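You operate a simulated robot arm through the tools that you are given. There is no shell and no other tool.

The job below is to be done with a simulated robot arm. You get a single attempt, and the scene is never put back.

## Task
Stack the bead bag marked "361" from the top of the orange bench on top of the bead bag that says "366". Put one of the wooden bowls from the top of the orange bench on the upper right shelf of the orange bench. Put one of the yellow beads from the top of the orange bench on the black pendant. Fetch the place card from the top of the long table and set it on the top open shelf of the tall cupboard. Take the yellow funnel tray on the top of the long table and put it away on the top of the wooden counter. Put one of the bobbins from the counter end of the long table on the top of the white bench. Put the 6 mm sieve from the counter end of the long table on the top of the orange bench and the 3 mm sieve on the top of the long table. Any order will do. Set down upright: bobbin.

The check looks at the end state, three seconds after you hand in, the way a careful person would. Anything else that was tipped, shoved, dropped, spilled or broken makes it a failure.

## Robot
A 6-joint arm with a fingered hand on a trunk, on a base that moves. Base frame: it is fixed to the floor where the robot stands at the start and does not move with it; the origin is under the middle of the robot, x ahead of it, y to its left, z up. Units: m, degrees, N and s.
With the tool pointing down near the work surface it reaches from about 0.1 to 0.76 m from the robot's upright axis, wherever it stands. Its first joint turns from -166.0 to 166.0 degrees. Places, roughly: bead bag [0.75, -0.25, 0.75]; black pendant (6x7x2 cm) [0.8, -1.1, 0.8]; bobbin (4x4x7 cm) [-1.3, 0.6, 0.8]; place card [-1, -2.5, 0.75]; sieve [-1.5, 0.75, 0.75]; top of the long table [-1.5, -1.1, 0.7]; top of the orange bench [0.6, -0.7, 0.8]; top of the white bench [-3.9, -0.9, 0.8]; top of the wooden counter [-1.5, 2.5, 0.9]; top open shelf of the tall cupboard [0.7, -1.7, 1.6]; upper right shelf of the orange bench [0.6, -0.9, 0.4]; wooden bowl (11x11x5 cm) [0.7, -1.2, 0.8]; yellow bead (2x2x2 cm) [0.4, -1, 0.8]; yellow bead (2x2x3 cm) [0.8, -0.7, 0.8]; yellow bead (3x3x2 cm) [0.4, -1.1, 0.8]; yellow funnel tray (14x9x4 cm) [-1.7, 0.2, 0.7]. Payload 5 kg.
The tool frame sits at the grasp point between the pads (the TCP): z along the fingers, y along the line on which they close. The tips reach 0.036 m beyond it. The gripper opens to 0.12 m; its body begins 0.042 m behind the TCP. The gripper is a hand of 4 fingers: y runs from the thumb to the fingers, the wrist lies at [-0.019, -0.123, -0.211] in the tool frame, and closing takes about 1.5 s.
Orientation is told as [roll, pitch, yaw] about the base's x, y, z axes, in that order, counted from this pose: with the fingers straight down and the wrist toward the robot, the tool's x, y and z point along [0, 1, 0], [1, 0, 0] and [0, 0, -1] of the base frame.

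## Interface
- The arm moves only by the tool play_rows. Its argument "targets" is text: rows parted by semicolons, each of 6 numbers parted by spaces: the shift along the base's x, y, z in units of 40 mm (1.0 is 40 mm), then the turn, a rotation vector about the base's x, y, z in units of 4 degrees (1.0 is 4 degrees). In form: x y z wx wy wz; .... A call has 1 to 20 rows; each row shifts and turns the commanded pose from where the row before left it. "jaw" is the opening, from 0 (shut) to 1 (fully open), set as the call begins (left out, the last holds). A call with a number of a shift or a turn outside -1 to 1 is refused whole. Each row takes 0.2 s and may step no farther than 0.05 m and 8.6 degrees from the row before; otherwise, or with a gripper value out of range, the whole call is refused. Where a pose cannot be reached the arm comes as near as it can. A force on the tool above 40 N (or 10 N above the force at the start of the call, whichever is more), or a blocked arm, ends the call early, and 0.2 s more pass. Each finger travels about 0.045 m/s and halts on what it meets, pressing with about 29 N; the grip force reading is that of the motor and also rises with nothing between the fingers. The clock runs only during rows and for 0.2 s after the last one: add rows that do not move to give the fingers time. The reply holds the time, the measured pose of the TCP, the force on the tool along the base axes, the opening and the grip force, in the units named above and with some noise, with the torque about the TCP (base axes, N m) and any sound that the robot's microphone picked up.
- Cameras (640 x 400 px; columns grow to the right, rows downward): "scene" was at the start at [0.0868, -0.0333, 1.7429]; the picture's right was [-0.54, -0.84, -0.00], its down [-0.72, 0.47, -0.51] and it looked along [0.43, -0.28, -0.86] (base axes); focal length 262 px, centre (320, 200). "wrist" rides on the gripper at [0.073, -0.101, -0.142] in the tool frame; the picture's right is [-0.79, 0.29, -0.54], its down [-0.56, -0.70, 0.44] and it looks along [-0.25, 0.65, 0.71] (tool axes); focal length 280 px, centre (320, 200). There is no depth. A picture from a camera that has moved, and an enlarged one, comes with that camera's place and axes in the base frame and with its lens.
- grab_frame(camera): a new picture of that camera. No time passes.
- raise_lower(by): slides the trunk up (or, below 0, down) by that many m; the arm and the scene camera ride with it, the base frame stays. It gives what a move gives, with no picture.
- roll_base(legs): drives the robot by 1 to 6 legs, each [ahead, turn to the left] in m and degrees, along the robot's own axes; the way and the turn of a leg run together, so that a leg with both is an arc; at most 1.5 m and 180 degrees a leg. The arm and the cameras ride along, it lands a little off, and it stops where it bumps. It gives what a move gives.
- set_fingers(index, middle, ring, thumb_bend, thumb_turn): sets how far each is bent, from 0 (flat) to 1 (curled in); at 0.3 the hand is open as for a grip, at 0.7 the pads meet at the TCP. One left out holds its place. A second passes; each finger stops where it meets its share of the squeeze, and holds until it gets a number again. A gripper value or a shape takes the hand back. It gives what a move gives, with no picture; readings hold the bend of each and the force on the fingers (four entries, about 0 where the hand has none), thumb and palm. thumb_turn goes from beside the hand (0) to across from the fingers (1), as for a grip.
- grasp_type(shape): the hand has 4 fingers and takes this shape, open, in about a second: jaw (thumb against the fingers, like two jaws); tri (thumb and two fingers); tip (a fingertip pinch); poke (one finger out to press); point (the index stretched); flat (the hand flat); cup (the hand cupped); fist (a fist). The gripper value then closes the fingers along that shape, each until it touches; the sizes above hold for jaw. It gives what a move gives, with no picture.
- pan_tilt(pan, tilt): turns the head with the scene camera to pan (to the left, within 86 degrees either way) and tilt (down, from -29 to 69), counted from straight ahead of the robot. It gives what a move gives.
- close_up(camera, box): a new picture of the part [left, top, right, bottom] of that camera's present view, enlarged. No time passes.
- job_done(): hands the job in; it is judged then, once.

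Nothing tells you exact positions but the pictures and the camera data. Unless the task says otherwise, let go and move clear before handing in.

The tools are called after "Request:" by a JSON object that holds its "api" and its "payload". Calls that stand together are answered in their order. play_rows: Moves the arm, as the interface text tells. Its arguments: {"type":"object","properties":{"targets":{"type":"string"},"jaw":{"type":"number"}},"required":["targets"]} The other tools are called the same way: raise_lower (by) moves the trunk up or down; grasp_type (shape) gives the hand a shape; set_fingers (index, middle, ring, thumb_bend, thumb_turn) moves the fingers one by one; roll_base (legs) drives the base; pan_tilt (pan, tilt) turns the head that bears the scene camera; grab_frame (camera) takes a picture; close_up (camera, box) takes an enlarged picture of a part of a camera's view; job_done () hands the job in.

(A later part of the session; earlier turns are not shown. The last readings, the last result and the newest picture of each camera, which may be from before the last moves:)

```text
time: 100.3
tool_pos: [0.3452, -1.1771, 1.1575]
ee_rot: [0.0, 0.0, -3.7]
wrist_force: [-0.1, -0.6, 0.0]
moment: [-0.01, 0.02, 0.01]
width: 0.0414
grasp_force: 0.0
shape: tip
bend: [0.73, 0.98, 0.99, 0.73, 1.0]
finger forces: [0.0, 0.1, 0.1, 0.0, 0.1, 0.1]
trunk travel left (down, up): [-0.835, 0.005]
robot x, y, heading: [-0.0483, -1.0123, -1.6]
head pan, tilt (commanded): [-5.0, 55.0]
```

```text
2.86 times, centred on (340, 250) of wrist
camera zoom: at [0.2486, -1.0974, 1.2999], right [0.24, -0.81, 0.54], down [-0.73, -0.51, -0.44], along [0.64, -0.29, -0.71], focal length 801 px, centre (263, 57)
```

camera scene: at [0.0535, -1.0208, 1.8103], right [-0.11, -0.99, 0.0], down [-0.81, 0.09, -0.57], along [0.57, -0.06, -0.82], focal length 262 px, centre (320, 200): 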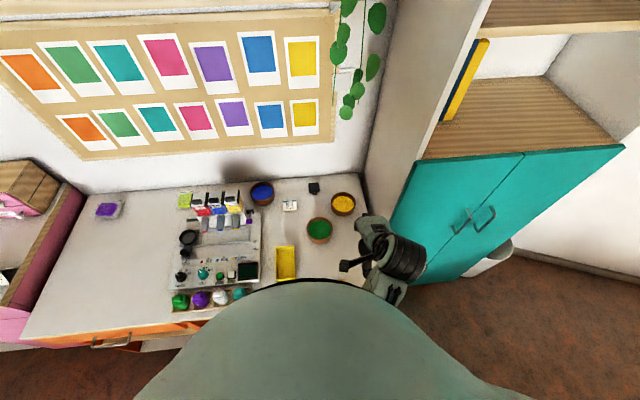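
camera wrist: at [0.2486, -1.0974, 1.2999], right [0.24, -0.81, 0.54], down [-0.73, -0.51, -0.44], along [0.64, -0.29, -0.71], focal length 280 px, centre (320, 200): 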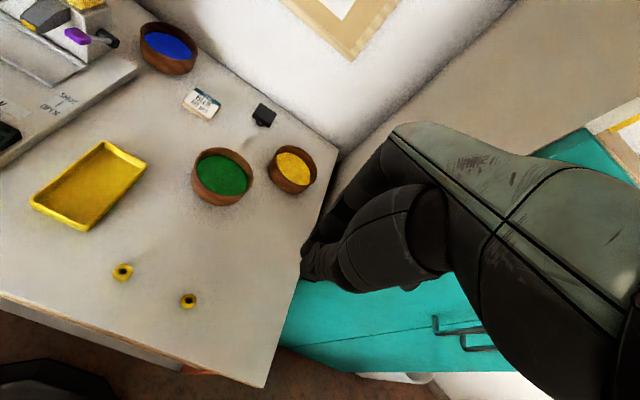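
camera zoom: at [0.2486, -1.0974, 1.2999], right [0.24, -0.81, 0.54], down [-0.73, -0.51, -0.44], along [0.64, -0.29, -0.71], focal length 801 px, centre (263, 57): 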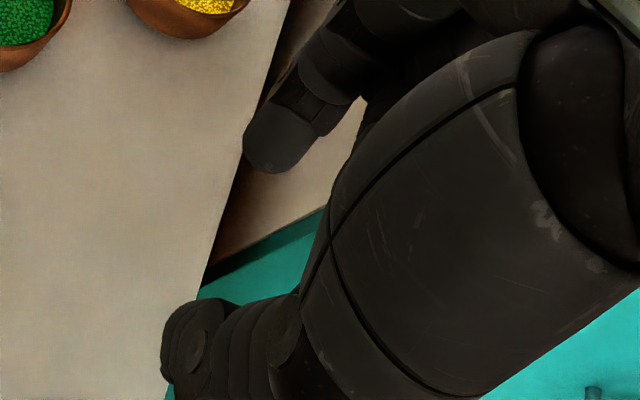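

In the tip shape, index and thumb meet right under the TCP, about 37 mm beyond it, with the other fingers curled away. That suits a small bead. I'll lower the trunk a little and go above bead A.

Request:
{"api": "raise_lower", "payload": {"by": -0.06}}

Request:
{"api": "play_rows", "payload": {"targets": "0.067 0.56 -0.6 0 0 -0.14;0.067 0.56 -0.6 0 0 -0.14;0.067 0.56 -0.6 0 0 -0.14;0.067 0.56 -0.6 0 0 -0.14;0.067 0.56 -0.7 0 0 -0.14;0.067 0.56 -0.7 0 0 -0.14;0 0 -0.5 0 0 0", "jaw": 0.5}}

Request:
{"api": "grab_frame", "payload": {"camera": "wrist"}}

```text
time: 101.3
tool_pos: [0.3446, -1.1779, 1.0973]
ee_rot: [0.0, 0.0, -3.6]
wrist_force: [0.4, 0.1, -0.5]
moment: [-0.01, 0.0, -0.04]
width: 0.0413
grasp_force: 0.1
shape: tip
bend: [0.73, 0.98, 0.99, 0.73, 1.0]
finger forces: [0.1, 0.1, 0.0, 0.0, 0.0, 0.0]
trunk travel left (down, up): [-0.775, 0.065]
robot x, y, heading: [-0.0463, -1.0151, -1.5]
head pan, tilt (commanded): [-5.0, 55.0]
```

```text
time: 103.2
tool_pos: [0.4276, -1.0486, 0.9674]
ee_rot: [-0.2, -6.7, -6.8]
wrist_force: [0.0, 0.0, 0.5]
moment: [-0.02, 0.01, -0.03]
width: 0.0597
grasp_force: 0.0
shape: tip
bend: [0.73, 0.98, 0.99, 0.7, 1.0]
finger forces: [0.0, 0.0, 0.0, 0.0, 0.0, 0.1]
trunk travel left (down, up): [-0.775, 0.065]
robot x, y, heading: [-0.0474, -1.0128, -1.3]
head pan, tilt (commanded): [-5.0, 55.0]
stopped in row 7: the arm was blocked; the commanded pose is now the measured one
```

```text
taken
camera wrist: at [0.3214, -0.9618, 1.0968], right [0.13, -0.81, 0.57], down [-0.71, -0.48, -0.52], along [0.7, -0.34, -0.63], focal length 280 px, centre (320, 200)
```

wrist: 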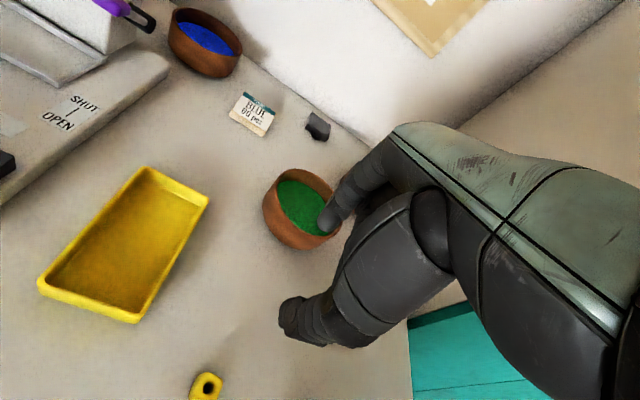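

The arm was blocked by my own body because the bead is too close. I'll raise the hand, level it, and back the base up about 15 cm.

Request:
{"api": "play_rows", "payload": {"targets": "0.2 0 0.5 0 0.4 0;0.2 0 0.5 0 0.4 0;0.2 0 0.5 0 0.4 0;0.2 0 0.3 0 0.45 0"}}

Request:
{"api": "roll_base", "payload": {"legs": [[-0.16, 0]]}}

Request:
{"api": "grab_frame", "payload": {"camera": "wrist"}}

```text
time: 104.2
tool_pos: [0.4549, -1.049, 1.0353]
ee_rot: [-0.9, 0.1, -6.8]
wrist_force: [0.3, 0.7, -0.4]
moment: [-0.04, 0.04, -0.03]
width: 0.0599
grasp_force: 0.0
shape: tip
bend: [0.73, 0.98, 0.99, 0.7, 1.0]
finger forces: [0.0, 0.1, 0.0, 0.0, 0.0, 0.0]
trunk travel left (down, up): [-0.775, 0.065]
robot x, y, heading: [-0.0471, -1.0143, -1.3]
head pan, tilt (commanded): [-5.0, 55.0]
```

```text
time: 105.7
tool_pos: [0.2914, -1.048, 1.0369]
ee_rot: [-0.9, 0.0, -6.9]
wrist_force: [-0.6, 0.4, 0.6]
moment: [0.02, -0.04, 0.01]
width: 0.0595
grasp_force: 0.2
shape: tip
bend: [0.73, 0.98, 0.99, 0.7, 1.0]
finger forces: [0.1, 0.0, 0.0, 0.0, 0.1, 0.0]
trunk travel left (down, up): [-0.775, 0.065]
robot x, y, heading: [-0.2104, -1.0125, -1.6]
head pan, tilt (commanded): [-5.0, 55.0]
```

```text
taken
camera wrist: at [0.1997, -0.9598, 1.1777], right [0.19, -0.81, 0.55], down [-0.76, -0.48, -0.43], along [0.62, -0.34, -0.71], focal length 280 px, centre (320, 200)
```

wrist: 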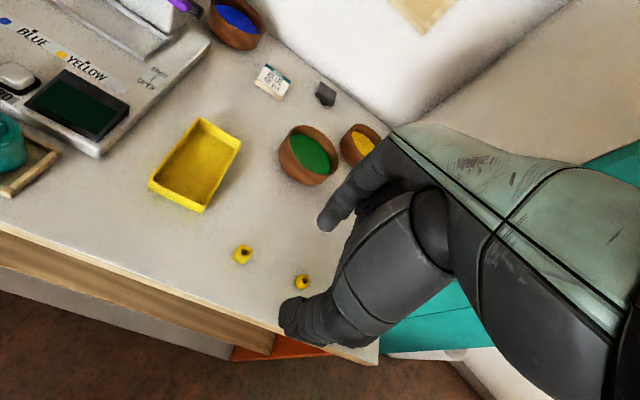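

Bead A is confirmed at (0.362, -1.040). Moving the pinch point above it.

Request:
{"api": "play_rows", "payload": {"targets": "0.6 0.03 -0.6 0.22 0 0;0.6 0.03 -0.7 0 0 0;0.57 0.03 -0.7 0 0 0;0 0 -0.6 0 0 0", "jaw": 0.4}}

Request:
{"api": "grab_frame", "payload": {"camera": "wrist"}}

```text
time: 106.7
tool_pos: [0.36, -1.0439, 0.9324]
ee_rot: [0.0, 0.1, -6.9]
wrist_force: [-0.7, 0.5, 0.0]
moment: [0.03, -0.01, -0.02]
width: 0.0487
grasp_force: 0.0
shape: tip
bend: [0.73, 0.98, 0.99, 0.72, 1.0]
finger forces: [0.0, 0.1, 0.1, 0.0, 0.1, 0.1]
trunk travel left (down, up): [-0.775, 0.065]
robot x, y, heading: [-0.2137, -1.0102, -1.7]
head pan, tilt (commanded): [-5.0, 55.0]
```

```text
taken
camera wrist: at [0.2688, -0.9579, 1.0745], right [0.19, -0.82, 0.54], down [-0.76, -0.47, -0.44], along [0.62, -0.33, -0.72], focal length 280 px, centre (320, 200)
```

wrist: 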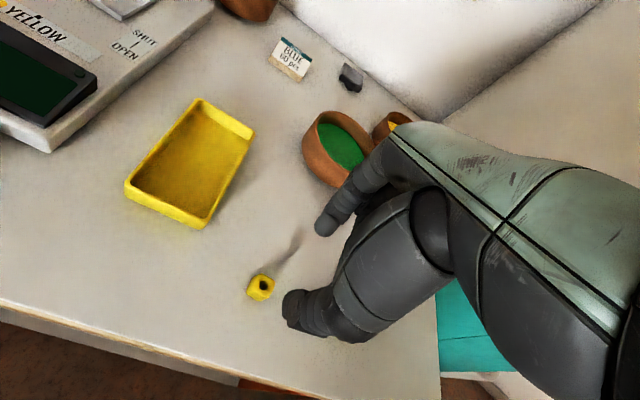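

Request:
{"api": "play_rows", "payload": {"targets": "0.03 -0.02 -0.6 0 0 0;0 0 -0.6 0 0 0;0 0 -0.4 0 0 0;0 0 0 0 0 0"}}

Request:
{"api": "close_up", "payload": {"camera": "wrist", "box": [220, 180, 400, 340]}}

```text
time: 107.7
tool_pos: [0.3623, -1.0445, 0.8682]
ee_rot: [0.0, 0.1, -6.9]
wrist_force: [-0.3, -0.2, -0.3]
moment: [0.0, -0.03, 0.01]
width: 0.0489
grasp_force: 0.1
shape: tip
bend: [0.73, 0.98, 0.99, 0.72, 1.0]
finger forces: [0.0, 0.0, 0.0, 0.0, 0.0, 0.0]
trunk travel left (down, up): [-0.775, 0.065]
robot x, y, heading: [-0.2112, -1.0086, -1.6]
head pan, tilt (commanded): [-5.0, 55.0]
```

```text
2.50 times, centred on (310, 260) of wrist
camera zoom: at [0.2715, -0.9595, 1.0116], right [0.19, -0.82, 0.54], down [-0.76, -0.47, -0.44], along [0.62, -0.33, -0.72], focal length 701 px, centre (345, 50)
```

zoom: 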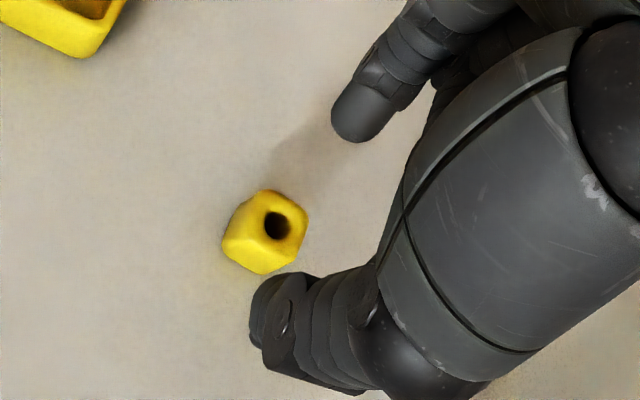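

Request:
{"api": "play_rows", "payload": {"targets": "0 0 -0.4 0 0 0;0 0 -0.2 0 0 0;0 0 0 0 0 0"}}

Request:
{"api": "close_up", "payload": {"camera": "wrist", "box": [220, 180, 400, 340]}}

```text
time: 108.5
tool_pos: [0.3617, -1.0428, 0.8459]
ee_rot: [0.0, 0.0, -6.9]
wrist_force: [0.6, 0.2, 0.4]
moment: [-0.01, -0.01, 0.02]
width: 0.0489
grasp_force: 0.1
shape: tip
bend: [0.73, 0.98, 0.99, 0.72, 1.0]
finger forces: [0.0, 0.0, 0.1, 0.0, 0.0, 0.0]
trunk travel left (down, up): [-0.775, 0.065]
robot x, y, heading: [-0.2126, -1.013, -1.4]
head pan, tilt (commanded): [-5.0, 55.0]
```

```text
2.50 times, centred on (310, 260) of wrist
camera zoom: at [0.2714, -0.9598, 0.9884], right [0.19, -0.82, 0.54], down [-0.76, -0.47, -0.44], along [0.62, -0.33, -0.72], focal length 701 px, centre (345, 50)
```

zoom: 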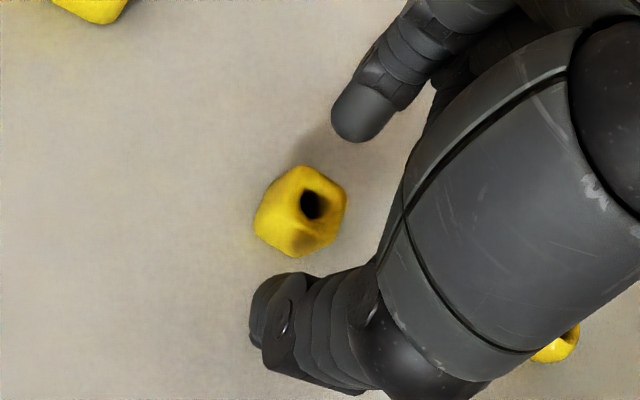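

The bead sits squarely between the thumb and index tips. Down another 2–3 mm, then close.

Request:
{"api": "play_rows", "payload": {"targets": "0.03 0.03 -0.07 0 0 0;0 0 0 0 0 0"}}

Request:
{"api": "play_rows", "payload": {"targets": "0 0 0 0 0 0;0 0 0 0 0 0;0 0 0 0 0 0;0 0 0 0 0 0;0 0 0 0 0 0", "jaw": 0.08}}

Request:
{"api": "close_up", "payload": {"camera": "wrist", "box": [220, 180, 400, 340]}}

```text
time: 109.1
tool_pos: [0.364, -1.0428, 0.8434]
ee_rot: [0.0, 0.1, -7.0]
wrist_force: [-0.2, 0.9, 0.4]
moment: [-0.02, -0.02, 0.0]
width: 0.0489
grasp_force: 0.0
shape: tip
bend: [0.73, 0.98, 0.99, 0.72, 1.0]
finger forces: [0.1, 0.0, 0.0, 0.1, 0.1, 0.0]
trunk travel left (down, up): [-0.775, 0.065]
robot x, y, heading: [-0.2083, -1.0103, -1.3]
head pan, tilt (commanded): [-5.0, 55.0]
```

```text
time: 110.3
tool_pos: [0.3641, -1.0434, 0.844]
ee_rot: [0.0, 0.0, -6.9]
wrist_force: [0.2, -0.2, -0.1]
moment: [0.0, -0.02, 0.0]
width: 0.0146
grasp_force: 28.6
shape: tip
bend: [0.71, 1.0, 1.0, 0.74, 1.0]
finger forces: [26.2, 0.1, 0.0, 0.0, 26.1, 0.1]
trunk travel left (down, up): [-0.775, 0.065]
robot x, y, heading: [-0.2118, -1.0073, -2.0]
head pan, tilt (commanded): [-5.0, 55.0]
```

```text
2.50 times, centred on (310, 260) of wrist
camera zoom: at [0.2725, -0.958, 0.9858], right [0.19, -0.82, 0.54], down [-0.76, -0.47, -0.44], along [0.62, -0.33, -0.72], focal length 701 px, centre (345, 50)
```

zoom: 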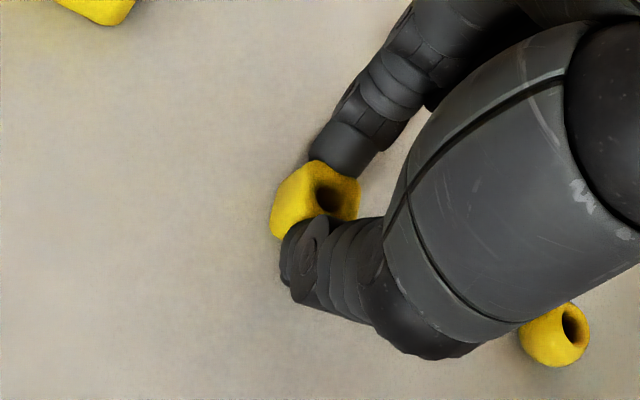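

Bead gripped with 26 N on each side. Lifting, then driving forward to bring the pendant within reach.

Request:
{"api": "play_rows", "payload": {"targets": "0 0 0.2 0 0 0;0 0 0.4 0 0 0;0 0 0.6 0 0 0;0 0 0.7 0 0 0;0.3 0 0.7 0 0 0;0.3 0 0.7 0 0 0;0.3 0 0.7 0 0 0"}}

Request:
{"api": "roll_base", "payload": {"legs": [[0.2, 1.5]]}}

Request:
{"api": "grab_frame", "payload": {"camera": "wrist"}}

```text
time: 111.9
tool_pos: [0.3986, -1.0432, 1.0017]
ee_rot: [0.0, 0.2, -6.9]
wrist_force: [0.5, 1.1, -0.7]
moment: [0.02, 0.01, -0.01]
width: 0.0146
grasp_force: 29.0
shape: tip
bend: [0.71, 1.0, 1.0, 0.74, 1.0]
finger forces: [26.0, 0.0, 0.0, 0.0, 25.9, 0.0]
trunk travel left (down, up): [-0.775, 0.065]
robot x, y, heading: [-0.2093, -1.0095, -1.6]
head pan, tilt (commanded): [-5.0, 55.0]
```

```text
time: 113.5
tool_pos: [0.5966, -1.0285, 1.0001]
ee_rot: [0.0, 0.1, -5.4]
wrist_force: [-0.2, -0.2, -0.1]
moment: [0.0, -0.02, 0.01]
width: 0.0146
grasp_force: 29.5
shape: tip
bend: [0.71, 1.0, 1.0, 0.74, 1.0]
finger forces: [26.0, 0.1, 0.0, 0.0, 26.0, 0.0]
trunk travel left (down, up): [-0.775, 0.065]
robot x, y, heading: [-0.0132, -1.0163, -0.0]
head pan, tilt (commanded): [-5.0, 55.0]
```

```text
taken
camera wrist: at [0.5034, -0.9466, 1.1432], right [0.21, -0.81, 0.54], down [-0.75, -0.49, -0.44], along [0.63, -0.31, -0.72], focal length 280 px, centre (320, 200)
```

wrist: 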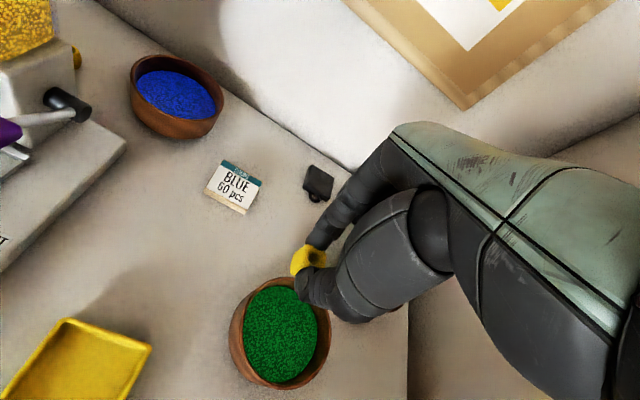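

The pendant is seen near (0.822, -1.076). I'll creep forward 3 cm, then extend over it.

Request:
{"api": "roll_base", "payload": {"legs": [[0.027, 0]]}}

Request:
{"api": "play_rows", "payload": {"targets": "0.6 -0.2 -0.25 0 0 0;0.6 -0.2 -0.25 0 0 0;0.6 -0.2 -0.25 0 0 0;0.6 -0.2 -0.25 0 0 0"}}

Request:
{"api": "grab_frame", "payload": {"camera": "wrist"}}

```text
time: 114.4
tool_pos: [0.6202, -1.0296, 1.0029]
ee_rot: [0.0, 0.0, -5.4]
wrist_force: [0.1, -0.1, 0.2]
moment: [0.03, -0.03, -0.01]
width: 0.0147
grasp_force: 28.9
shape: tip
bend: [0.71, 1.0, 1.0, 0.74, 1.0]
finger forces: [26.1, 0.0, 0.1, 0.0, 26.0, 0.0]
trunk travel left (down, up): [-0.775, 0.065]
robot x, y, heading: [0.014, -1.0143, -0.2]
head pan, tilt (commanded): [-5.0, 55.0]
```

```text
time: 115.4
tool_pos: [0.7185, -1.063, 0.9598]
ee_rot: [0.0, 0.2, -5.4]
wrist_force: [0.5, -0.2, 0.0]
moment: [-0.02, 0.0, 0.01]
width: 0.0149
grasp_force: 29.1
shape: tip
bend: [0.71, 1.0, 1.0, 0.74, 1.0]
finger forces: [26.2, 0.0, 0.0, 0.1, 26.0, 0.0]
trunk travel left (down, up): [-0.775, 0.065]
robot x, y, heading: [0.0114, -1.0134, -0.0]
head pan, tilt (commanded): [-5.0, 55.0]
```

```text
taken
camera wrist: at [0.6256, -0.9808, 1.1033], right [0.21, -0.81, 0.54], down [-0.75, -0.49, -0.44], along [0.62, -0.31, -0.72], focal length 280 px, centre (320, 200)
```

wrist: 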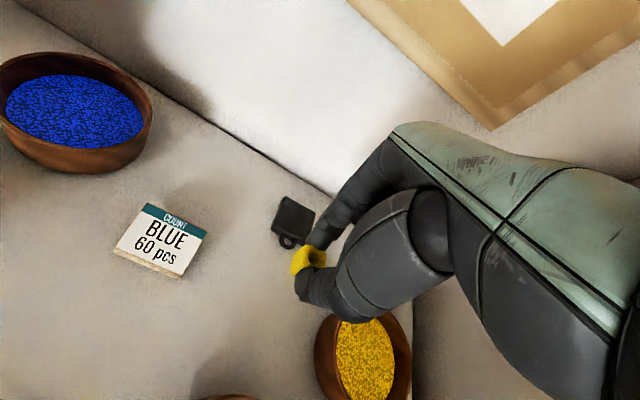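

Request:
{"api": "close_up", "payload": {"camera": "wrist", "box": [240, 170, 400, 290]}}

```text
3.33 times, centred on (320, 230) of wrist
camera zoom: at [0.6256, -0.9808, 1.1033], right [0.21, -0.81, 0.54], down [-0.75, -0.49, -0.44], along [0.62, -0.31, -0.72], focal length 935 px, centre (320, 100)
```

zoom: 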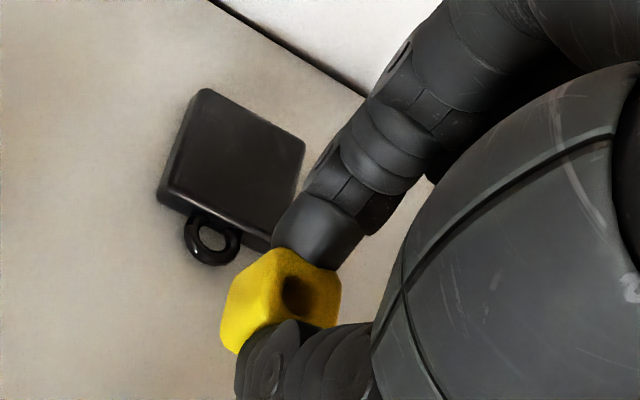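

Pendant's top face centre is about (0.824, -1.078). The bead is about 4 mm ahead of the TCP. Moving above the pendant.

Request:
{"api": "play_rows", "payload": {"targets": "0.635 -0.094 -0.34 0 0 0;0.635 -0.094 -0.34 0 0 0;0.635 -0.094 -0.34 0 0 0;0.635 -0.094 -0.34 0 0 0;0 0 0 0 0 0"}}

Request:
{"api": "grab_frame", "payload": {"camera": "wrist"}}

Request:
{"api": "close_up", "payload": {"camera": "wrist", "box": [240, 170, 400, 290]}}

```text
time: 116.6
tool_pos: [0.8203, -1.0765, 0.9089]
ee_rot: [0.1, 0.2, -5.5]
wrist_force: [-0.3, 0.5, 0.6]
moment: [0.01, -0.01, -0.01]
width: 0.0147
grasp_force: 29.2
shape: tip
bend: [0.71, 1.0, 1.0, 0.74, 1.0]
finger forces: [26.0, 0.0, 0.0, 0.0, 26.0, 0.0]
trunk travel left (down, up): [-0.775, 0.065]
robot x, y, heading: [0.015, -1.0183, -0.2]
head pan, tilt (commanded): [-5.0, 55.0]
```

```text
taken
camera wrist: at [0.7264, -0.9937, 1.0518], right [0.21, -0.81, 0.54], down [-0.75, -0.49, -0.44], along [0.63, -0.31, -0.72], focal length 280 px, centre (320, 200)
```

wrist: 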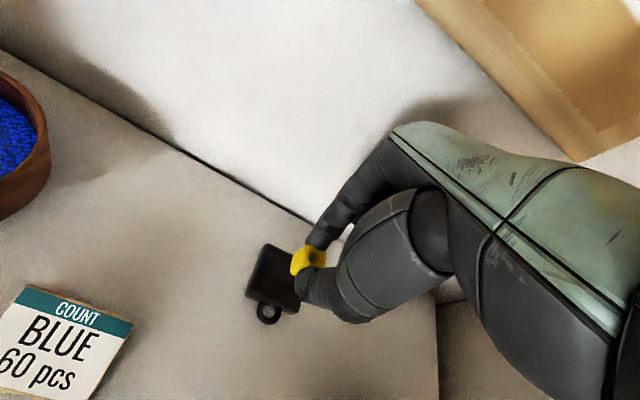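

```text
3.33 times, centred on (320, 230) of wrist
camera zoom: at [0.7264, -0.9937, 1.0518], right [0.21, -0.81, 0.54], down [-0.75, -0.49, -0.44], along [0.63, -0.31, -0.72], focal length 935 px, centre (320, 100)
```

zoom: 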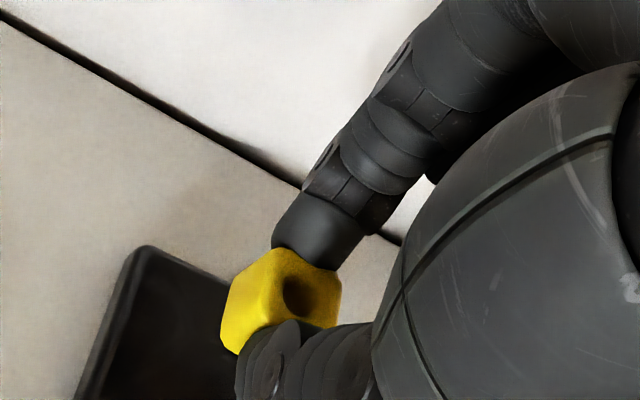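

Bead is over the middle of the pendant. Lowering gently.

Request:
{"api": "play_rows", "payload": {"targets": "0 0 -0.4 0 0 0;0 0 -0.4 0 0 0;0 0 0 0 0 0"}}

Request:
{"api": "close_up", "payload": {"camera": "wrist", "box": [220, 190, 400, 330]}}

```text
time: 117.4
tool_pos: [0.8202, -1.076, 0.8741]
ee_rot: [0.1, 0.1, -5.4]
wrist_force: [-0.2, 0.8, -0.3]
moment: [0.0, -0.02, -0.01]
width: 0.0149
grasp_force: 28.9
shape: tip
bend: [0.71, 1.0, 1.0, 0.74, 1.0]
finger forces: [26.2, 0.0, 0.0, 0.0, 26.2, 0.0]
trunk travel left (down, up): [-0.775, 0.065]
robot x, y, heading: [0.0084, -1.0102, 0.2]
head pan, tilt (commanded): [-5.0, 55.0]
```

```text
2.86 times, centred on (310, 260) of wrist
camera zoom: at [0.7275, -0.9931, 1.0182], right [0.21, -0.81, 0.54], down [-0.75, -0.49, -0.44], along [0.63, -0.31, -0.72], focal length 801 px, centre (349, 29)
```

zoom: 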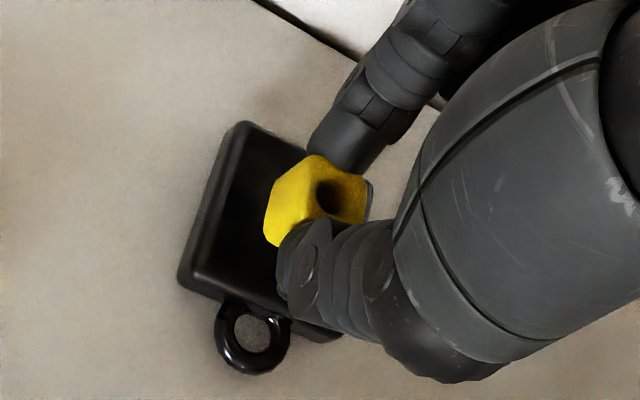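

Request:
{"api": "play_rows", "payload": {"targets": "0 -0.05 -0.15 0 0 0;0 0 0 0 0 0"}}

Request:
{"api": "play_rows", "payload": {"targets": "0 0 -0.06 0 0 0;0 0 0 0 0 0"}}

Request:
{"api": "play_rows", "payload": {"targets": "0 0 -0.06 0 0 0;0 0 0 0 0 0"}}

Request:
{"api": "close_up", "payload": {"camera": "wrist", "box": [220, 190, 400, 330]}}

```text
time: 118.0
tool_pos: [0.8211, -1.0775, 0.8694]
ee_rot: [-0.1, 0.1, -5.4]
wrist_force: [-0.3, -1.5, -0.1]
moment: [-0.01, -0.01, 0.0]
width: 0.0145
grasp_force: 28.7
shape: tip
bend: [0.71, 1.0, 1.0, 0.74, 1.0]
finger forces: [26.1, 0.1, 0.1, 0.0, 25.9, 0.0]
trunk travel left (down, up): [-0.775, 0.065]
robot x, y, heading: [0.0096, -1.0138, -0.0]
head pan, tilt (commanded): [-5.0, 55.0]
```

```text
time: 118.6
tool_pos: [0.8217, -1.0772, 0.8673]
ee_rot: [0.0, 0.1, -5.5]
wrist_force: [0.7, -0.8, 0.5]
moment: [-0.01, 0.01, 0.01]
width: 0.0146
grasp_force: 29.4
shape: tip
bend: [0.71, 1.0, 1.0, 0.74, 1.0]
finger forces: [26.1, 0.0, 0.0, 0.1, 26.0, 0.1]
trunk travel left (down, up): [-0.775, 0.065]
robot x, y, heading: [0.0101, -1.0154, 0.1]
head pan, tilt (commanded): [-5.0, 55.0]
```

```text
time: 119.2
tool_pos: [0.82, -1.0789, 0.8653]
ee_rot: [0.0, 0.1, -5.4]
wrist_force: [0.6, -0.2, -0.1]
moment: [0.01, 0.02, -0.01]
width: 0.0146
grasp_force: 29.3
shape: tip
bend: [0.71, 1.0, 1.0, 0.74, 1.0]
finger forces: [26.1, 0.0, 0.0, 0.0, 26.0, 0.0]
trunk travel left (down, up): [-0.775, 0.065]
robot x, y, heading: [0.0133, -1.0107, 0.0]
head pan, tilt (commanded): [-5.0, 55.0]
```

```text
2.86 times, centred on (310, 260) of wrist
camera zoom: at [0.7282, -0.9954, 1.0077], right [0.21, -0.81, 0.54], down [-0.75, -0.49, -0.44], along [0.63, -0.31, -0.72], focal length 801 px, centre (349, 29)
```

zoom: 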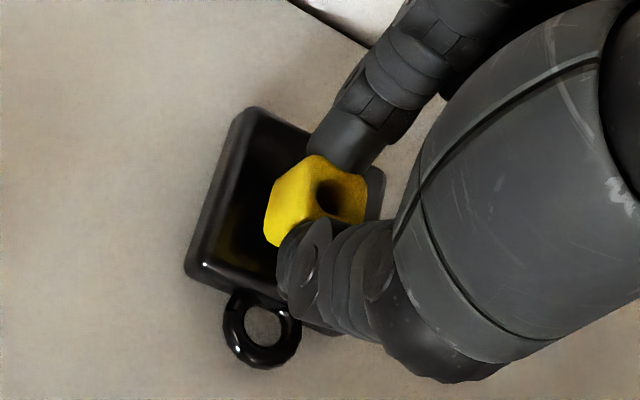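

Request:
{"api": "play_rows", "payload": {"targets": "0 0 -0.06 0 0 0;0 0 0 0 0 0"}}

Request:
{"api": "play_rows", "payload": {"targets": "0 0 -0.06 0 0 0;0 0 0 0 0 0"}}

Request:
{"api": "play_rows", "payload": {"targets": "0 0 -0.05 0 0 0;0 0 0 0 0 0"}}

```text
time: 119.8
tool_pos: [0.8213, -1.0779, 0.8618]
ee_rot: [0.0, 0.1, -5.4]
wrist_force: [-0.6, -0.2, -0.5]
moment: [0.0, -0.02, 0.0]
width: 0.0148
grasp_force: 29.5
shape: tip
bend: [0.71, 1.0, 1.0, 0.74, 1.0]
finger forces: [26.2, 0.1, 0.1, 0.0, 25.9, 0.0]
trunk travel left (down, up): [-0.775, 0.065]
robot x, y, heading: [0.015, -1.0156, -0.1]
head pan, tilt (commanded): [-5.0, 55.0]
```

```text
time: 120.4
tool_pos: [0.8209, -1.0784, 0.8596]
ee_rot: [0.0, 0.1, -5.4]
wrist_force: [-0.3, 0.1, 0.5]
moment: [-0.02, 0.02, -0.02]
width: 0.0142
grasp_force: 29.0
shape: tip
bend: [0.71, 1.0, 1.0, 0.74, 1.0]
finger forces: [26.1, 0.1, 0.0, 0.0, 26.1, 0.0]
trunk travel left (down, up): [-0.775, 0.065]
robot x, y, heading: [0.0152, -1.0109, -0.5]
head pan, tilt (commanded): [-5.0, 55.0]
```

```text
time: 121.0
tool_pos: [0.8214, -1.0784, 0.8563]
ee_rot: [0.0, 0.0, -5.4]
wrist_force: [-0.3, 0.5, 4.3]
moment: [0.0, 0.03, 0.04]
width: 0.0146
grasp_force: 29.0
shape: tip
bend: [0.71, 1.0, 1.0, 0.74, 1.0]
finger forces: [26.5, 0.0, 0.0, 0.1, 26.9, 0.0]
trunk travel left (down, up): [-0.775, 0.065]
robot x, y, heading: [0.013, -1.0146, -0.1]
head pan, tilt (commanded): [-5.0, 55.0]
```

Contact with the pendant's top (about 4 N). Raising 1 mm and opening slightly to release the bead.

Request:
{"api": "play_rows", "payload": {"targets": "0 0 0.03 0 0 0;0 0 0 0 0 0;0 0 0 0 0 0;0 0 0 0 0 0", "jaw": 0.33}}

Request:
{"api": "close_up", "payload": {"camera": "wrist", "box": [220, 190, 400, 330]}}

```text
time: 122.0
tool_pos: [0.8213, -1.0782, 0.8584]
ee_rot: [0.0, 0.0, -5.4]
wrist_force: [0.0, -0.9, 0.0]
moment: [-0.06, 0.04, 0.02]
width: 0.0393
grasp_force: 0.1
shape: tip
bend: [0.73, 0.98, 0.99, 0.74, 1.0]
finger forces: [0.1, 0.0, 0.1, 0.0, 0.0, 0.1]
trunk travel left (down, up): [-0.775, 0.065]
robot x, y, heading: [0.0114, -1.0149, 0.1]
head pan, tilt (commanded): [-5.0, 55.0]
```

```text
2.86 times, centred on (310, 260) of wrist
camera zoom: at [0.7278, -0.9957, 1.0009], right [0.21, -0.81, 0.54], down [-0.75, -0.49, -0.44], along [0.62, -0.31, -0.72], focal length 801 px, centre (349, 29)
```

zoom: 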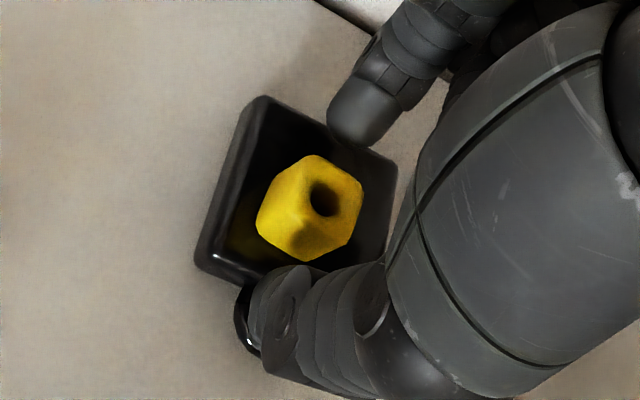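

The bead sits centred on the pendant. Rising straight up and checking.

Request:
{"api": "play_rows", "payload": {"targets": "0 0 0.2 0 0 0;0 0 0.3 0 0 0;0 0 0.5 0 0 0;-0.3 0 0.6 0 0 0;-0.5 0 0.6 0 0 0;-0.6 0 0.6 0 0 0;-0.6 0 0.5 0 0 0"}}

Request:
{"api": "grab_frame", "payload": {"camera": "wrist"}}

```text
time: 123.6
tool_pos: [0.736, -1.0763, 0.9889]
ee_rot: [0.0, 0.2, -5.5]
wrist_force: [0.1, -0.2, 0.7]
moment: [-0.05, 0.02, 0.0]
width: 0.0395
grasp_force: 0.1
shape: tip
bend: [0.73, 0.98, 0.99, 0.74, 1.0]
finger forces: [0.0, 0.0, 0.1, 0.0, 0.0, 0.0]
trunk travel left (down, up): [-0.775, 0.065]
robot x, y, heading: [0.0157, -1.0167, 0.1]
head pan, tilt (commanded): [-5.0, 55.0]
```

```text
taken
camera wrist: at [0.6443, -0.9948, 1.1321], right [0.21, -0.81, 0.54], down [-0.75, -0.49, -0.44], along [0.62, -0.31, -0.72], focal length 280 px, centre (320, 200)
```

wrist: 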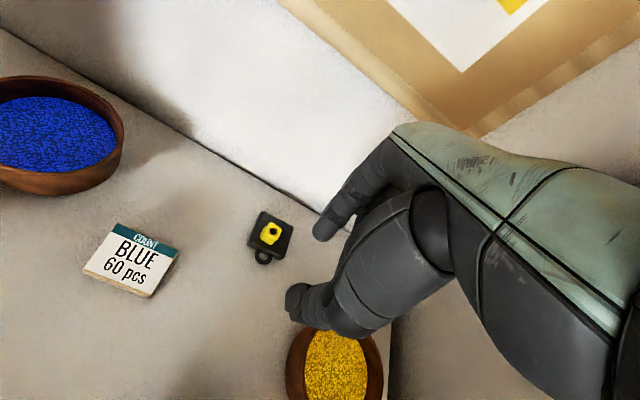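

Bead done. Next is the bowl for the upper right shelf. I'll tuck the arm, back away, and lower the trunk to view the shelves under the bench.

Request:
{"api": "play_rows", "payload": {"targets": "-0.9 0 0.44 0 0 0.15;-0.9 0 0.44 0 0 0.15;-0.9 0 0.44 0 0 0.15;-0.9 0 0.44 0 0 0.15;-0.9 0 0.44 0 0 0.15;-0.9 0 0.44 0 0 0.15;-0.9 0 0.44 0 0 0.15;-0.9 0 0.44 0 0 0.15"}}

Request:
{"api": "roll_base", "payload": {"legs": [[-0.45, 0]]}}

Request:
{"api": "raise_lower", "payload": {"by": -0.5}}

Request:
{"api": "pan_tilt", "payload": {"pan": 0, "tilt": 35}}

Request:
{"api": "grab_frame", "payload": {"camera": "scene"}}

Request:
{"api": "grab_frame", "payload": {"camera": "wrist"}}

```text
time: 125.4
tool_pos: [0.4508, -1.0803, 1.1312]
ee_rot: [0.0, 0.0, -0.5]
wrist_force: [0.2, 0.3, 0.6]
moment: [0.02, -0.01, -0.02]
width: 0.0393
grasp_force: 0.1
shape: tip
bend: [0.73, 0.98, 0.99, 0.74, 1.0]
finger forces: [0.0, 0.0, 0.0, 0.0, 0.0, 0.1]
trunk travel left (down, up): [-0.775, 0.065]
robot x, y, heading: [0.0118, -1.0133, -0.2]
head pan, tilt (commanded): [-5.0, 55.0]
```

```text
time: 128.3
tool_pos: [0.013, -1.0777, 1.1304]
ee_rot: [0.0, 0.2, 0.0]
wrist_force: [-0.6, -0.1, 0.5]
moment: [0.03, 0.0, -0.03]
width: 0.0395
grasp_force: 0.0
shape: tip
bend: [0.73, 0.98, 0.99, 0.74, 1.0]
finger forces: [0.0, 0.1, 0.0, 0.1, 0.1, 0.1]
trunk travel left (down, up): [-0.775, 0.065]
robot x, y, heading: [-0.428, -1.0141, 0.5]
head pan, tilt (commanded): [-5.0, 55.0]
```

```text
refused: -0.5 is not a number from -0.4 to 0.4
```

```text
time: 129.1
tool_pos: [0.0134, -1.0774, 1.1306]
ee_rot: [0.0, 0.2, 0.0]
wrist_force: [0.8, 0.2, 0.1]
moment: [0.01, 0.0, 0.02]
width: 0.0395
grasp_force: 0.1
shape: tip
bend: [0.73, 0.98, 0.99, 0.74, 1.0]
finger forces: [0.0, 0.1, 0.1, 0.0, 0.0, 0.1]
trunk travel left (down, up): [-0.775, 0.065]
robot x, y, heading: [-0.4275, -1.0138, 0.2]
head pan, tilt (commanded): [0.0, 35.0]
```

```text
taken
camera scene: at [-0.3088, -1.0109, 1.7784], right [0.01, -1.0, 0.0], down [-0.57, 0.0, -0.82], along [0.82, 0.01, -0.57], focal length 262 px, centre (320, 200)
```

scene: 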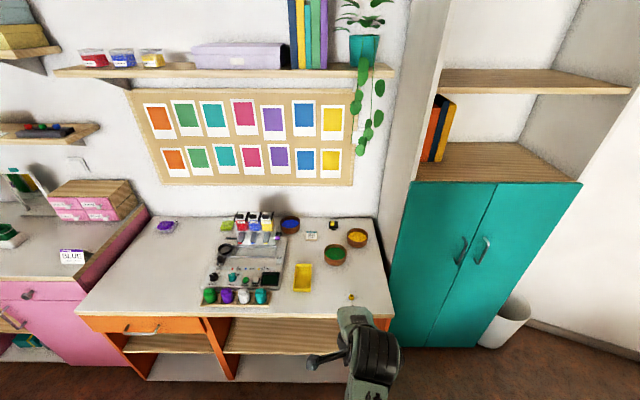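

```text
taken
camera wrist: at [-0.0868, -1.0041, 1.2736], right [0.29, -0.79, 0.54], down [-0.7, -0.56, -0.44], along [0.65, -0.25, -0.72], focal length 280 px, centre (320, 200)
```

wrist: 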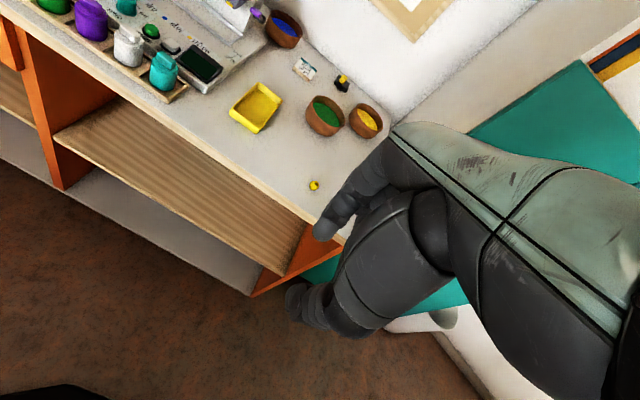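

The bench's right bay has a wood shelf under the top, open at the front. I'll lower the trunk to measure its height and what's on it.

Request:
{"api": "raise_lower", "payload": {"by": -0.4}}

Request:
{"api": "pan_tilt", "payload": {"pan": 0, "tilt": 45}}

Request:
{"api": "grab_frame", "payload": {"camera": "scene"}}

Request:
{"api": "grab_frame", "payload": {"camera": "wrist"}}

```text
time: 132.9
tool_pos: [0.0136, -1.079, 0.7301]
ee_rot: [0.0, 0.2, 0.0]
wrist_force: [-0.1, -0.8, 0.0]
moment: [-0.03, 0.03, -0.01]
width: 0.0397
grasp_force: 0.1
shape: tip
bend: [0.73, 0.98, 0.99, 0.74, 1.0]
finger forces: [0.1, 0.1, 0.0, 0.1, 0.0, 0.1]
trunk travel left (down, up): [-0.375, 0.465]
robot x, y, heading: [-0.4318, -1.0177, 0.5]
head pan, tilt (commanded): [0.0, 35.0]
```

```text
time: 133.7
tool_pos: [0.0135, -1.0778, 0.7311]
ee_rot: [0.0, 0.2, 0.0]
wrist_force: [-0.5, 0.0, 0.3]
moment: [0.03, -0.02, 0.0]
width: 0.0392
grasp_force: 0.1
shape: tip
bend: [0.73, 0.98, 0.99, 0.74, 1.0]
finger forces: [0.0, 0.1, 0.1, 0.0, 0.1, 0.1]
trunk travel left (down, up): [-0.375, 0.465]
robot x, y, heading: [-0.428, -1.0176, 0.3]
head pan, tilt (commanded): [0.0, 45.0]
```

```text
taken
camera scene: at [-0.3155, -1.0109, 1.3637], right [0.01, -1.0, 0.0], down [-0.71, 0.0, -0.71], along [0.71, 0.0, -0.71], focal length 262 px, centre (320, 200)
```

scene: 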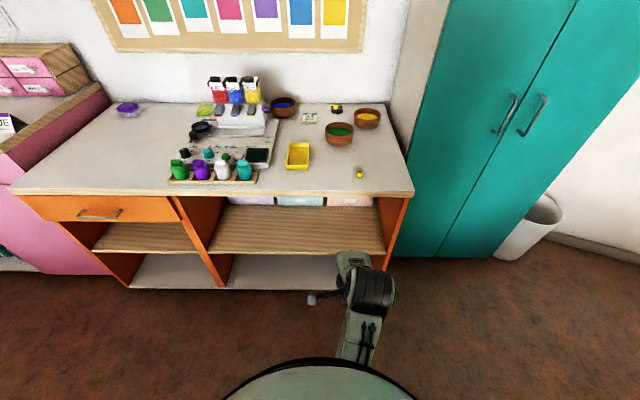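

```text
taken
camera wrist: at [-0.0868, -1.0041, 0.8736], right [0.29, -0.79, 0.54], down [-0.7, -0.56, -0.44], along [0.65, -0.25, -0.72], focal length 280 px, centre (320, 200)
```

wrist: 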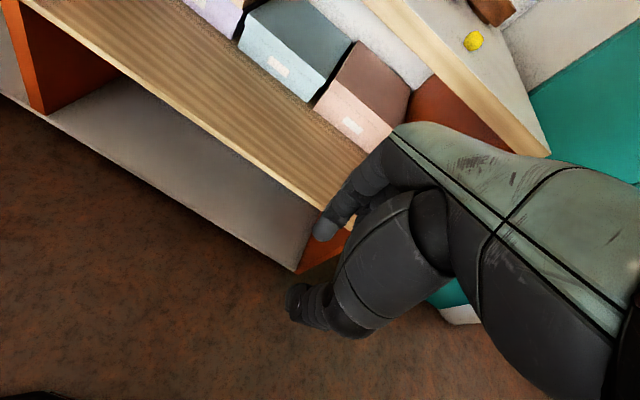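

The shelf's front edge is near x≈0.35, z≈0.37, with three boxes at its back and a free strip in front. That's enough room for a bowl centred near x≈0.43. Now I'll raise the trunk, go back to the bench, and line up on the green bowl.

Request:
{"api": "raise_lower", "payload": {"by": 0.4}}

Request:
{"api": "grasp_type", "payload": {"shape": "jaw"}}

Request:
{"api": "roll_base", "payload": {"legs": [[0.39, 0]]}}

Request:
{"api": "grab_frame", "payload": {"camera": "wrist"}}

```text
time: 137.5
tool_pos: [0.0136, -1.0775, 1.1303]
ee_rot: [0.0, 0.2, 0.0]
wrist_force: [-0.4, 0.2, 0.4]
moment: [-0.02, 0.03, 0.01]
width: 0.0392
grasp_force: 0.1
shape: tip
bend: [0.73, 0.98, 0.99, 0.74, 1.0]
finger forces: [0.1, 0.0, 0.0, 0.0, 0.1, 0.0]
trunk travel left (down, up): [-0.775, 0.065]
robot x, y, heading: [-0.4251, -1.0131, 0.2]
head pan, tilt (commanded): [0.0, 45.0]
```

```text
time: 138.4
tool_pos: [0.014, -1.0781, 1.1293]
ee_rot: [0.0, 0.3, 0.0]
wrist_force: [0.9, 0.1, -0.1]
moment: [-0.01, 0.01, -0.01]
width: 0.1194
grasp_force: 0.1
shape: jaw
bend: [0.3, 0.3, 0.3, 0.3, 0.98]
finger forces: [0.0, 0.0, 0.0, 0.0, 0.0, 0.1]
trunk travel left (down, up): [-0.775, 0.065]
robot x, y, heading: [-0.4221, -1.0134, 0.3]
head pan, tilt (commanded): [0.0, 45.0]
```

```text
time: 141.0
tool_pos: [0.396, -1.0711, 1.1296]
ee_rot: [0.1, 0.3, 0.3]
wrist_force: [0.4, 0.2, 0.5]
moment: [0.0, 0.01, 0.02]
width: 0.1196
grasp_force: 0.0
shape: jaw
bend: [0.3, 0.3, 0.3, 0.3, 0.98]
finger forces: [0.1, 0.0, 0.1, 0.0, 0.0, 0.0]
trunk travel left (down, up): [-0.775, 0.065]
robot x, y, heading: [-0.042, -1.0081, 0.8]
head pan, tilt (commanded): [0.0, 45.0]
```

```text
taken
camera wrist: at [0.2962, -0.9981, 1.2737], right [0.29, -0.79, 0.54], down [-0.7, -0.56, -0.44], along [0.65, -0.25, -0.72], focal length 280 px, centre (320, 200)
```

wrist: 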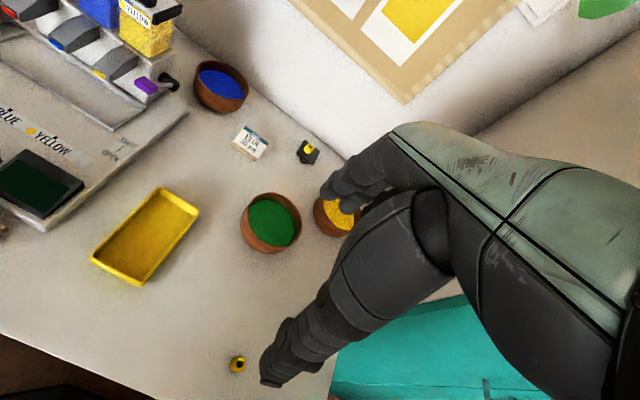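

Request:
{"api": "close_up", "payload": {"camera": "wrist", "box": [210, 170, 390, 290]}}

Request:
{"api": "grab_frame", "payload": {"camera": "scene"}}

Request:
{"api": "close_up", "payload": {"camera": "scene", "box": [240, 40, 420, 160]}}

```text
3.33 times, centred on (300, 230) of wrist
camera zoom: at [0.2962, -0.9981, 1.2737], right [0.29, -0.79, 0.54], down [-0.7, -0.56, -0.44], along [0.65, -0.25, -0.72], focal length 935 px, centre (387, 100)
```

zoom: 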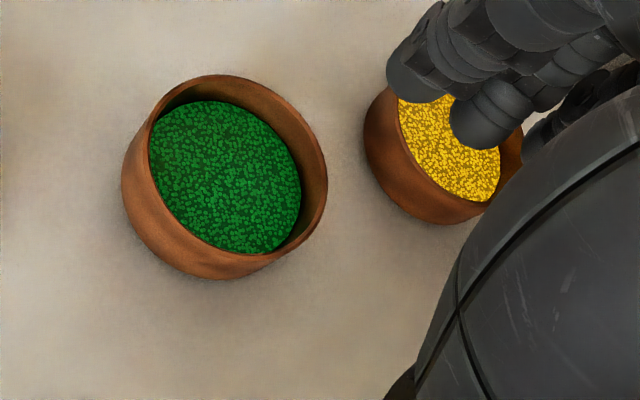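

```text
taken
camera scene: at [0.0674, -1.0064, 1.7637], right [0.01, -1.0, 0.0], down [-0.71, -0.01, -0.71], along [0.71, 0.01, -0.71], focal length 262 px, centre (320, 200)
```

scene: 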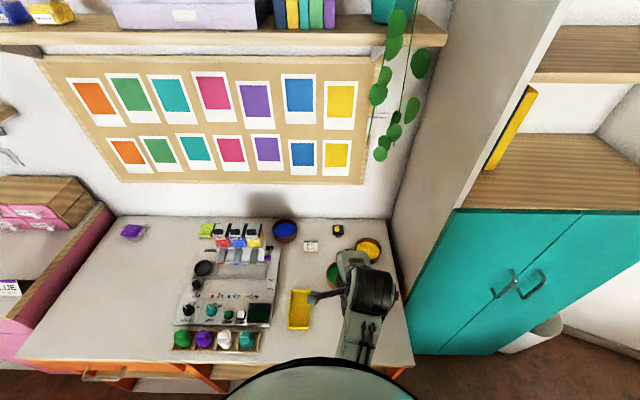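

```text
3.33 times, centred on (330, 100) of scene
camera zoom: at [0.0674, -1.0064, 1.7637], right [0.01, -1.0, 0.0], down [-0.71, -0.01, -0.71], along [0.71, 0.01, -0.71], focal length 874 px, centre (287, 533)
```

zoom: 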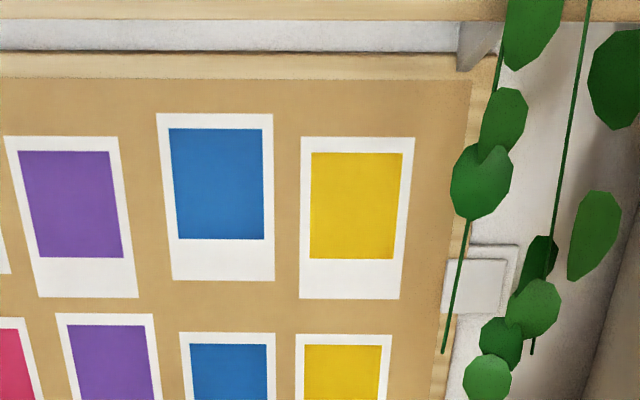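

The green bowl's rim centre is near (0.582, -1.081). I'll move above it with a slight +15° yaw so the fingers stay clear of the yellow bowl.

Request:
{"api": "play_rows", "payload": {"targets": "0.765 0.008 -0.5 0 0 0.62;0.765 0.008 -0.75 0 0 0.62;0.765 0.008 -0.75 0 0 0.62;0.765 0.008 -0.75 0 0 0.62;0.765 0.008 -0.75 0 0 0.62;0.765 0.008 -0.75 0 0 0.62;0 0 0 0 0 0"}}

Request:
{"api": "grab_frame", "payload": {"camera": "wrist"}}

```text
time: 142.6
tool_pos: [0.5792, -1.0682, 0.9603]
ee_rot: [0.0, 0.1, 15.2]
wrist_force: [1.0, 0.0, 0.3]
moment: [0.0, 0.0, 0.02]
width: 0.1197
grasp_force: 0.0
shape: jaw
bend: [0.3, 0.3, 0.3, 0.3, 0.98]
finger forces: [0.0, 0.0, 0.0, 0.0, 0.0, 0.1]
trunk travel left (down, up): [-0.775, 0.065]
robot x, y, heading: [-0.042, -1.0106, 0.6]
head pan, tilt (commanded): [0.0, 45.0]
```

```text
taken
camera wrist: at [0.4634, -1.0242, 1.1039], right [0.49, -0.69, 0.54], down [-0.53, -0.72, -0.44], along [0.69, -0.07, -0.72], focal length 280 px, centre (320, 200)
```

wrist: 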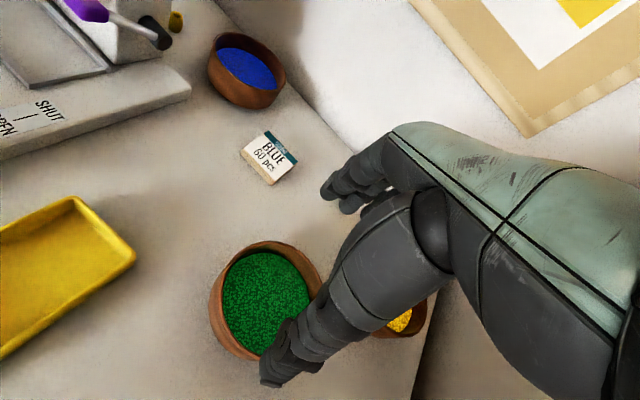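

Request:
{"api": "close_up", "payload": {"camera": "wrist", "box": [190, 220, 370, 400]}}

```text
2.22 times, centred on (280, 310) of wrist
camera zoom: at [0.4634, -1.0242, 1.1039], right [0.49, -0.69, 0.54], down [-0.53, -0.72, -0.44], along [0.69, -0.07, -0.72], focal length 623 px, centre (409, -44)
```

zoom: 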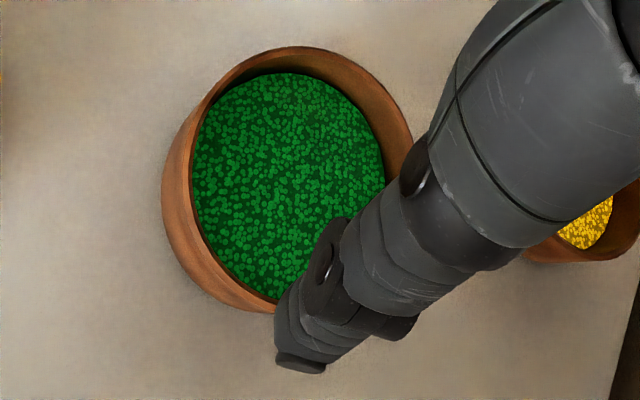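

Alignment matches the projection. I'll shift 4 mm forward for equal clearance and descend in stages.

Request:
{"api": "play_rows", "payload": {"targets": "0.1 0.03 -0.6 0 0 0;0 0 -0.6 0 0 0;0 0 -0.5 0 0 0;0 0 0 0 0 0"}}

Request:
{"api": "grab_frame", "payload": {"camera": "wrist"}}

```text
time: 143.6
tool_pos: [0.5847, -1.0667, 0.8913]
ee_rot: [0.0, 0.3, 15.3]
wrist_force: [0.4, -0.3, -0.5]
moment: [0.03, -0.01, -0.02]
width: 0.1198
grasp_force: 0.0
shape: jaw
bend: [0.3, 0.3, 0.3, 0.3, 0.98]
finger forces: [0.0, 0.1, 0.0, 0.0, 0.1, 0.0]
trunk travel left (down, up): [-0.775, 0.065]
robot x, y, heading: [-0.0398, -1.0129, 0.8]
head pan, tilt (commanded): [0.0, 45.0]
```

```text
taken
camera wrist: at [0.468, -1.0215, 1.0342], right [0.49, -0.69, 0.54], down [-0.53, -0.72, -0.44], along [0.69, -0.07, -0.72], focal length 280 px, centre (320, 200)
```

wrist: 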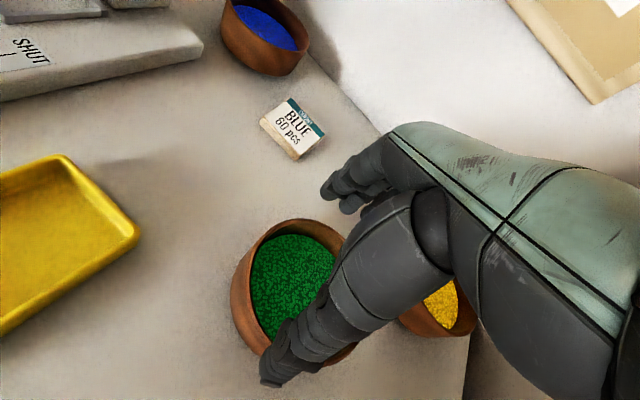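

Request:
{"api": "play_rows", "payload": {"targets": "0 0 -0.4 0 0 0;0 0 -0.4 0 0 0;0 0 -0.2 0 0 0;0 0 0 0 0 0"}}

Request:
{"api": "grab_frame", "payload": {"camera": "wrist"}}

```text
time: 144.6
tool_pos: [0.5836, -1.0674, 0.8534]
ee_rot: [0.0, 0.0, 15.2]
wrist_force: [-4.6, 1.3, 10.6]
moment: [-0.12, 0.69, -0.13]
width: 0.1202
grasp_force: 0.0
shape: jaw
bend: [0.3, 0.3, 0.3, 0.26, 0.97]
finger forces: [0.0, 0.0, 0.0, 0.0, 10.4, 0.1]
trunk travel left (down, up): [-0.775, 0.065]
robot x, y, heading: [-0.043, -1.0123, 1.0]
head pan, tilt (commanded): [0.0, 45.0]
```

```text
taken
camera wrist: at [0.4677, -1.0231, 0.9962], right [0.49, -0.69, 0.54], down [-0.53, -0.72, -0.44], along [0.7, -0.07, -0.71], focal length 280 px, centre (320, 200)
```

wrist: 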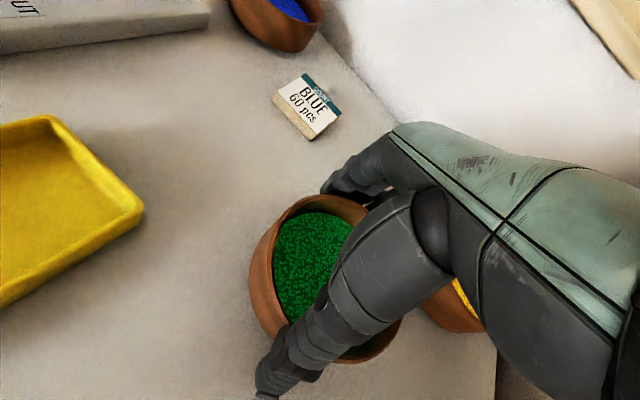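

The thumb brushed the near rim (10 N). I'll rise 1 cm, shift back 6 mm, and come down again.

Request:
{"api": "play_rows", "payload": {"targets": "0 0 0.3 0 0 0;-0.14 -0.04 0 0 0 0;0 0 0 0 0 0;0 0 -0.15 0 0 0;0 0 0 0 0 0"}}

Request:
{"api": "grab_frame", "payload": {"camera": "wrist"}}

```text
time: 145.8
tool_pos: [0.5803, -1.0689, 0.8583]
ee_rot: [-0.1, 0.2, 15.2]
wrist_force: [0.6, 0.1, 0.7]
moment: [-0.02, -0.01, 0.02]
width: 0.1199
grasp_force: 0.0
shape: jaw
bend: [0.3, 0.3, 0.3, 0.3, 0.97]
finger forces: [0.2, 0.0, 0.1, 0.0, 0.0, 0.0]
trunk travel left (down, up): [-0.775, 0.065]
robot x, y, heading: [-0.0427, -1.014, 0.5]
head pan, tilt (commanded): [0.0, 45.0]
```

```text
taken
camera wrist: at [0.4638, -1.0249, 1.0015], right [0.49, -0.69, 0.54], down [-0.53, -0.72, -0.44], along [0.69, -0.07, -0.72], focal length 280 px, centre (320, 200)
```

wrist: 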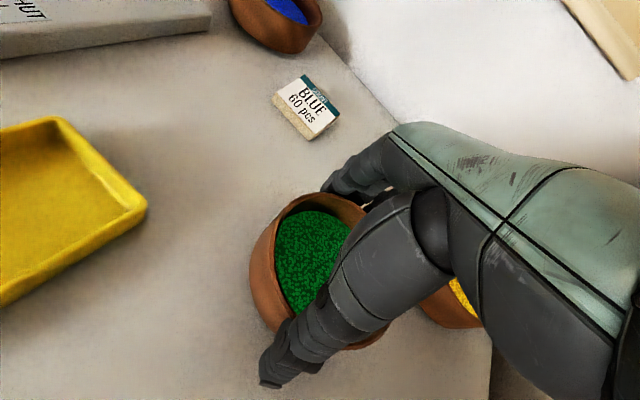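

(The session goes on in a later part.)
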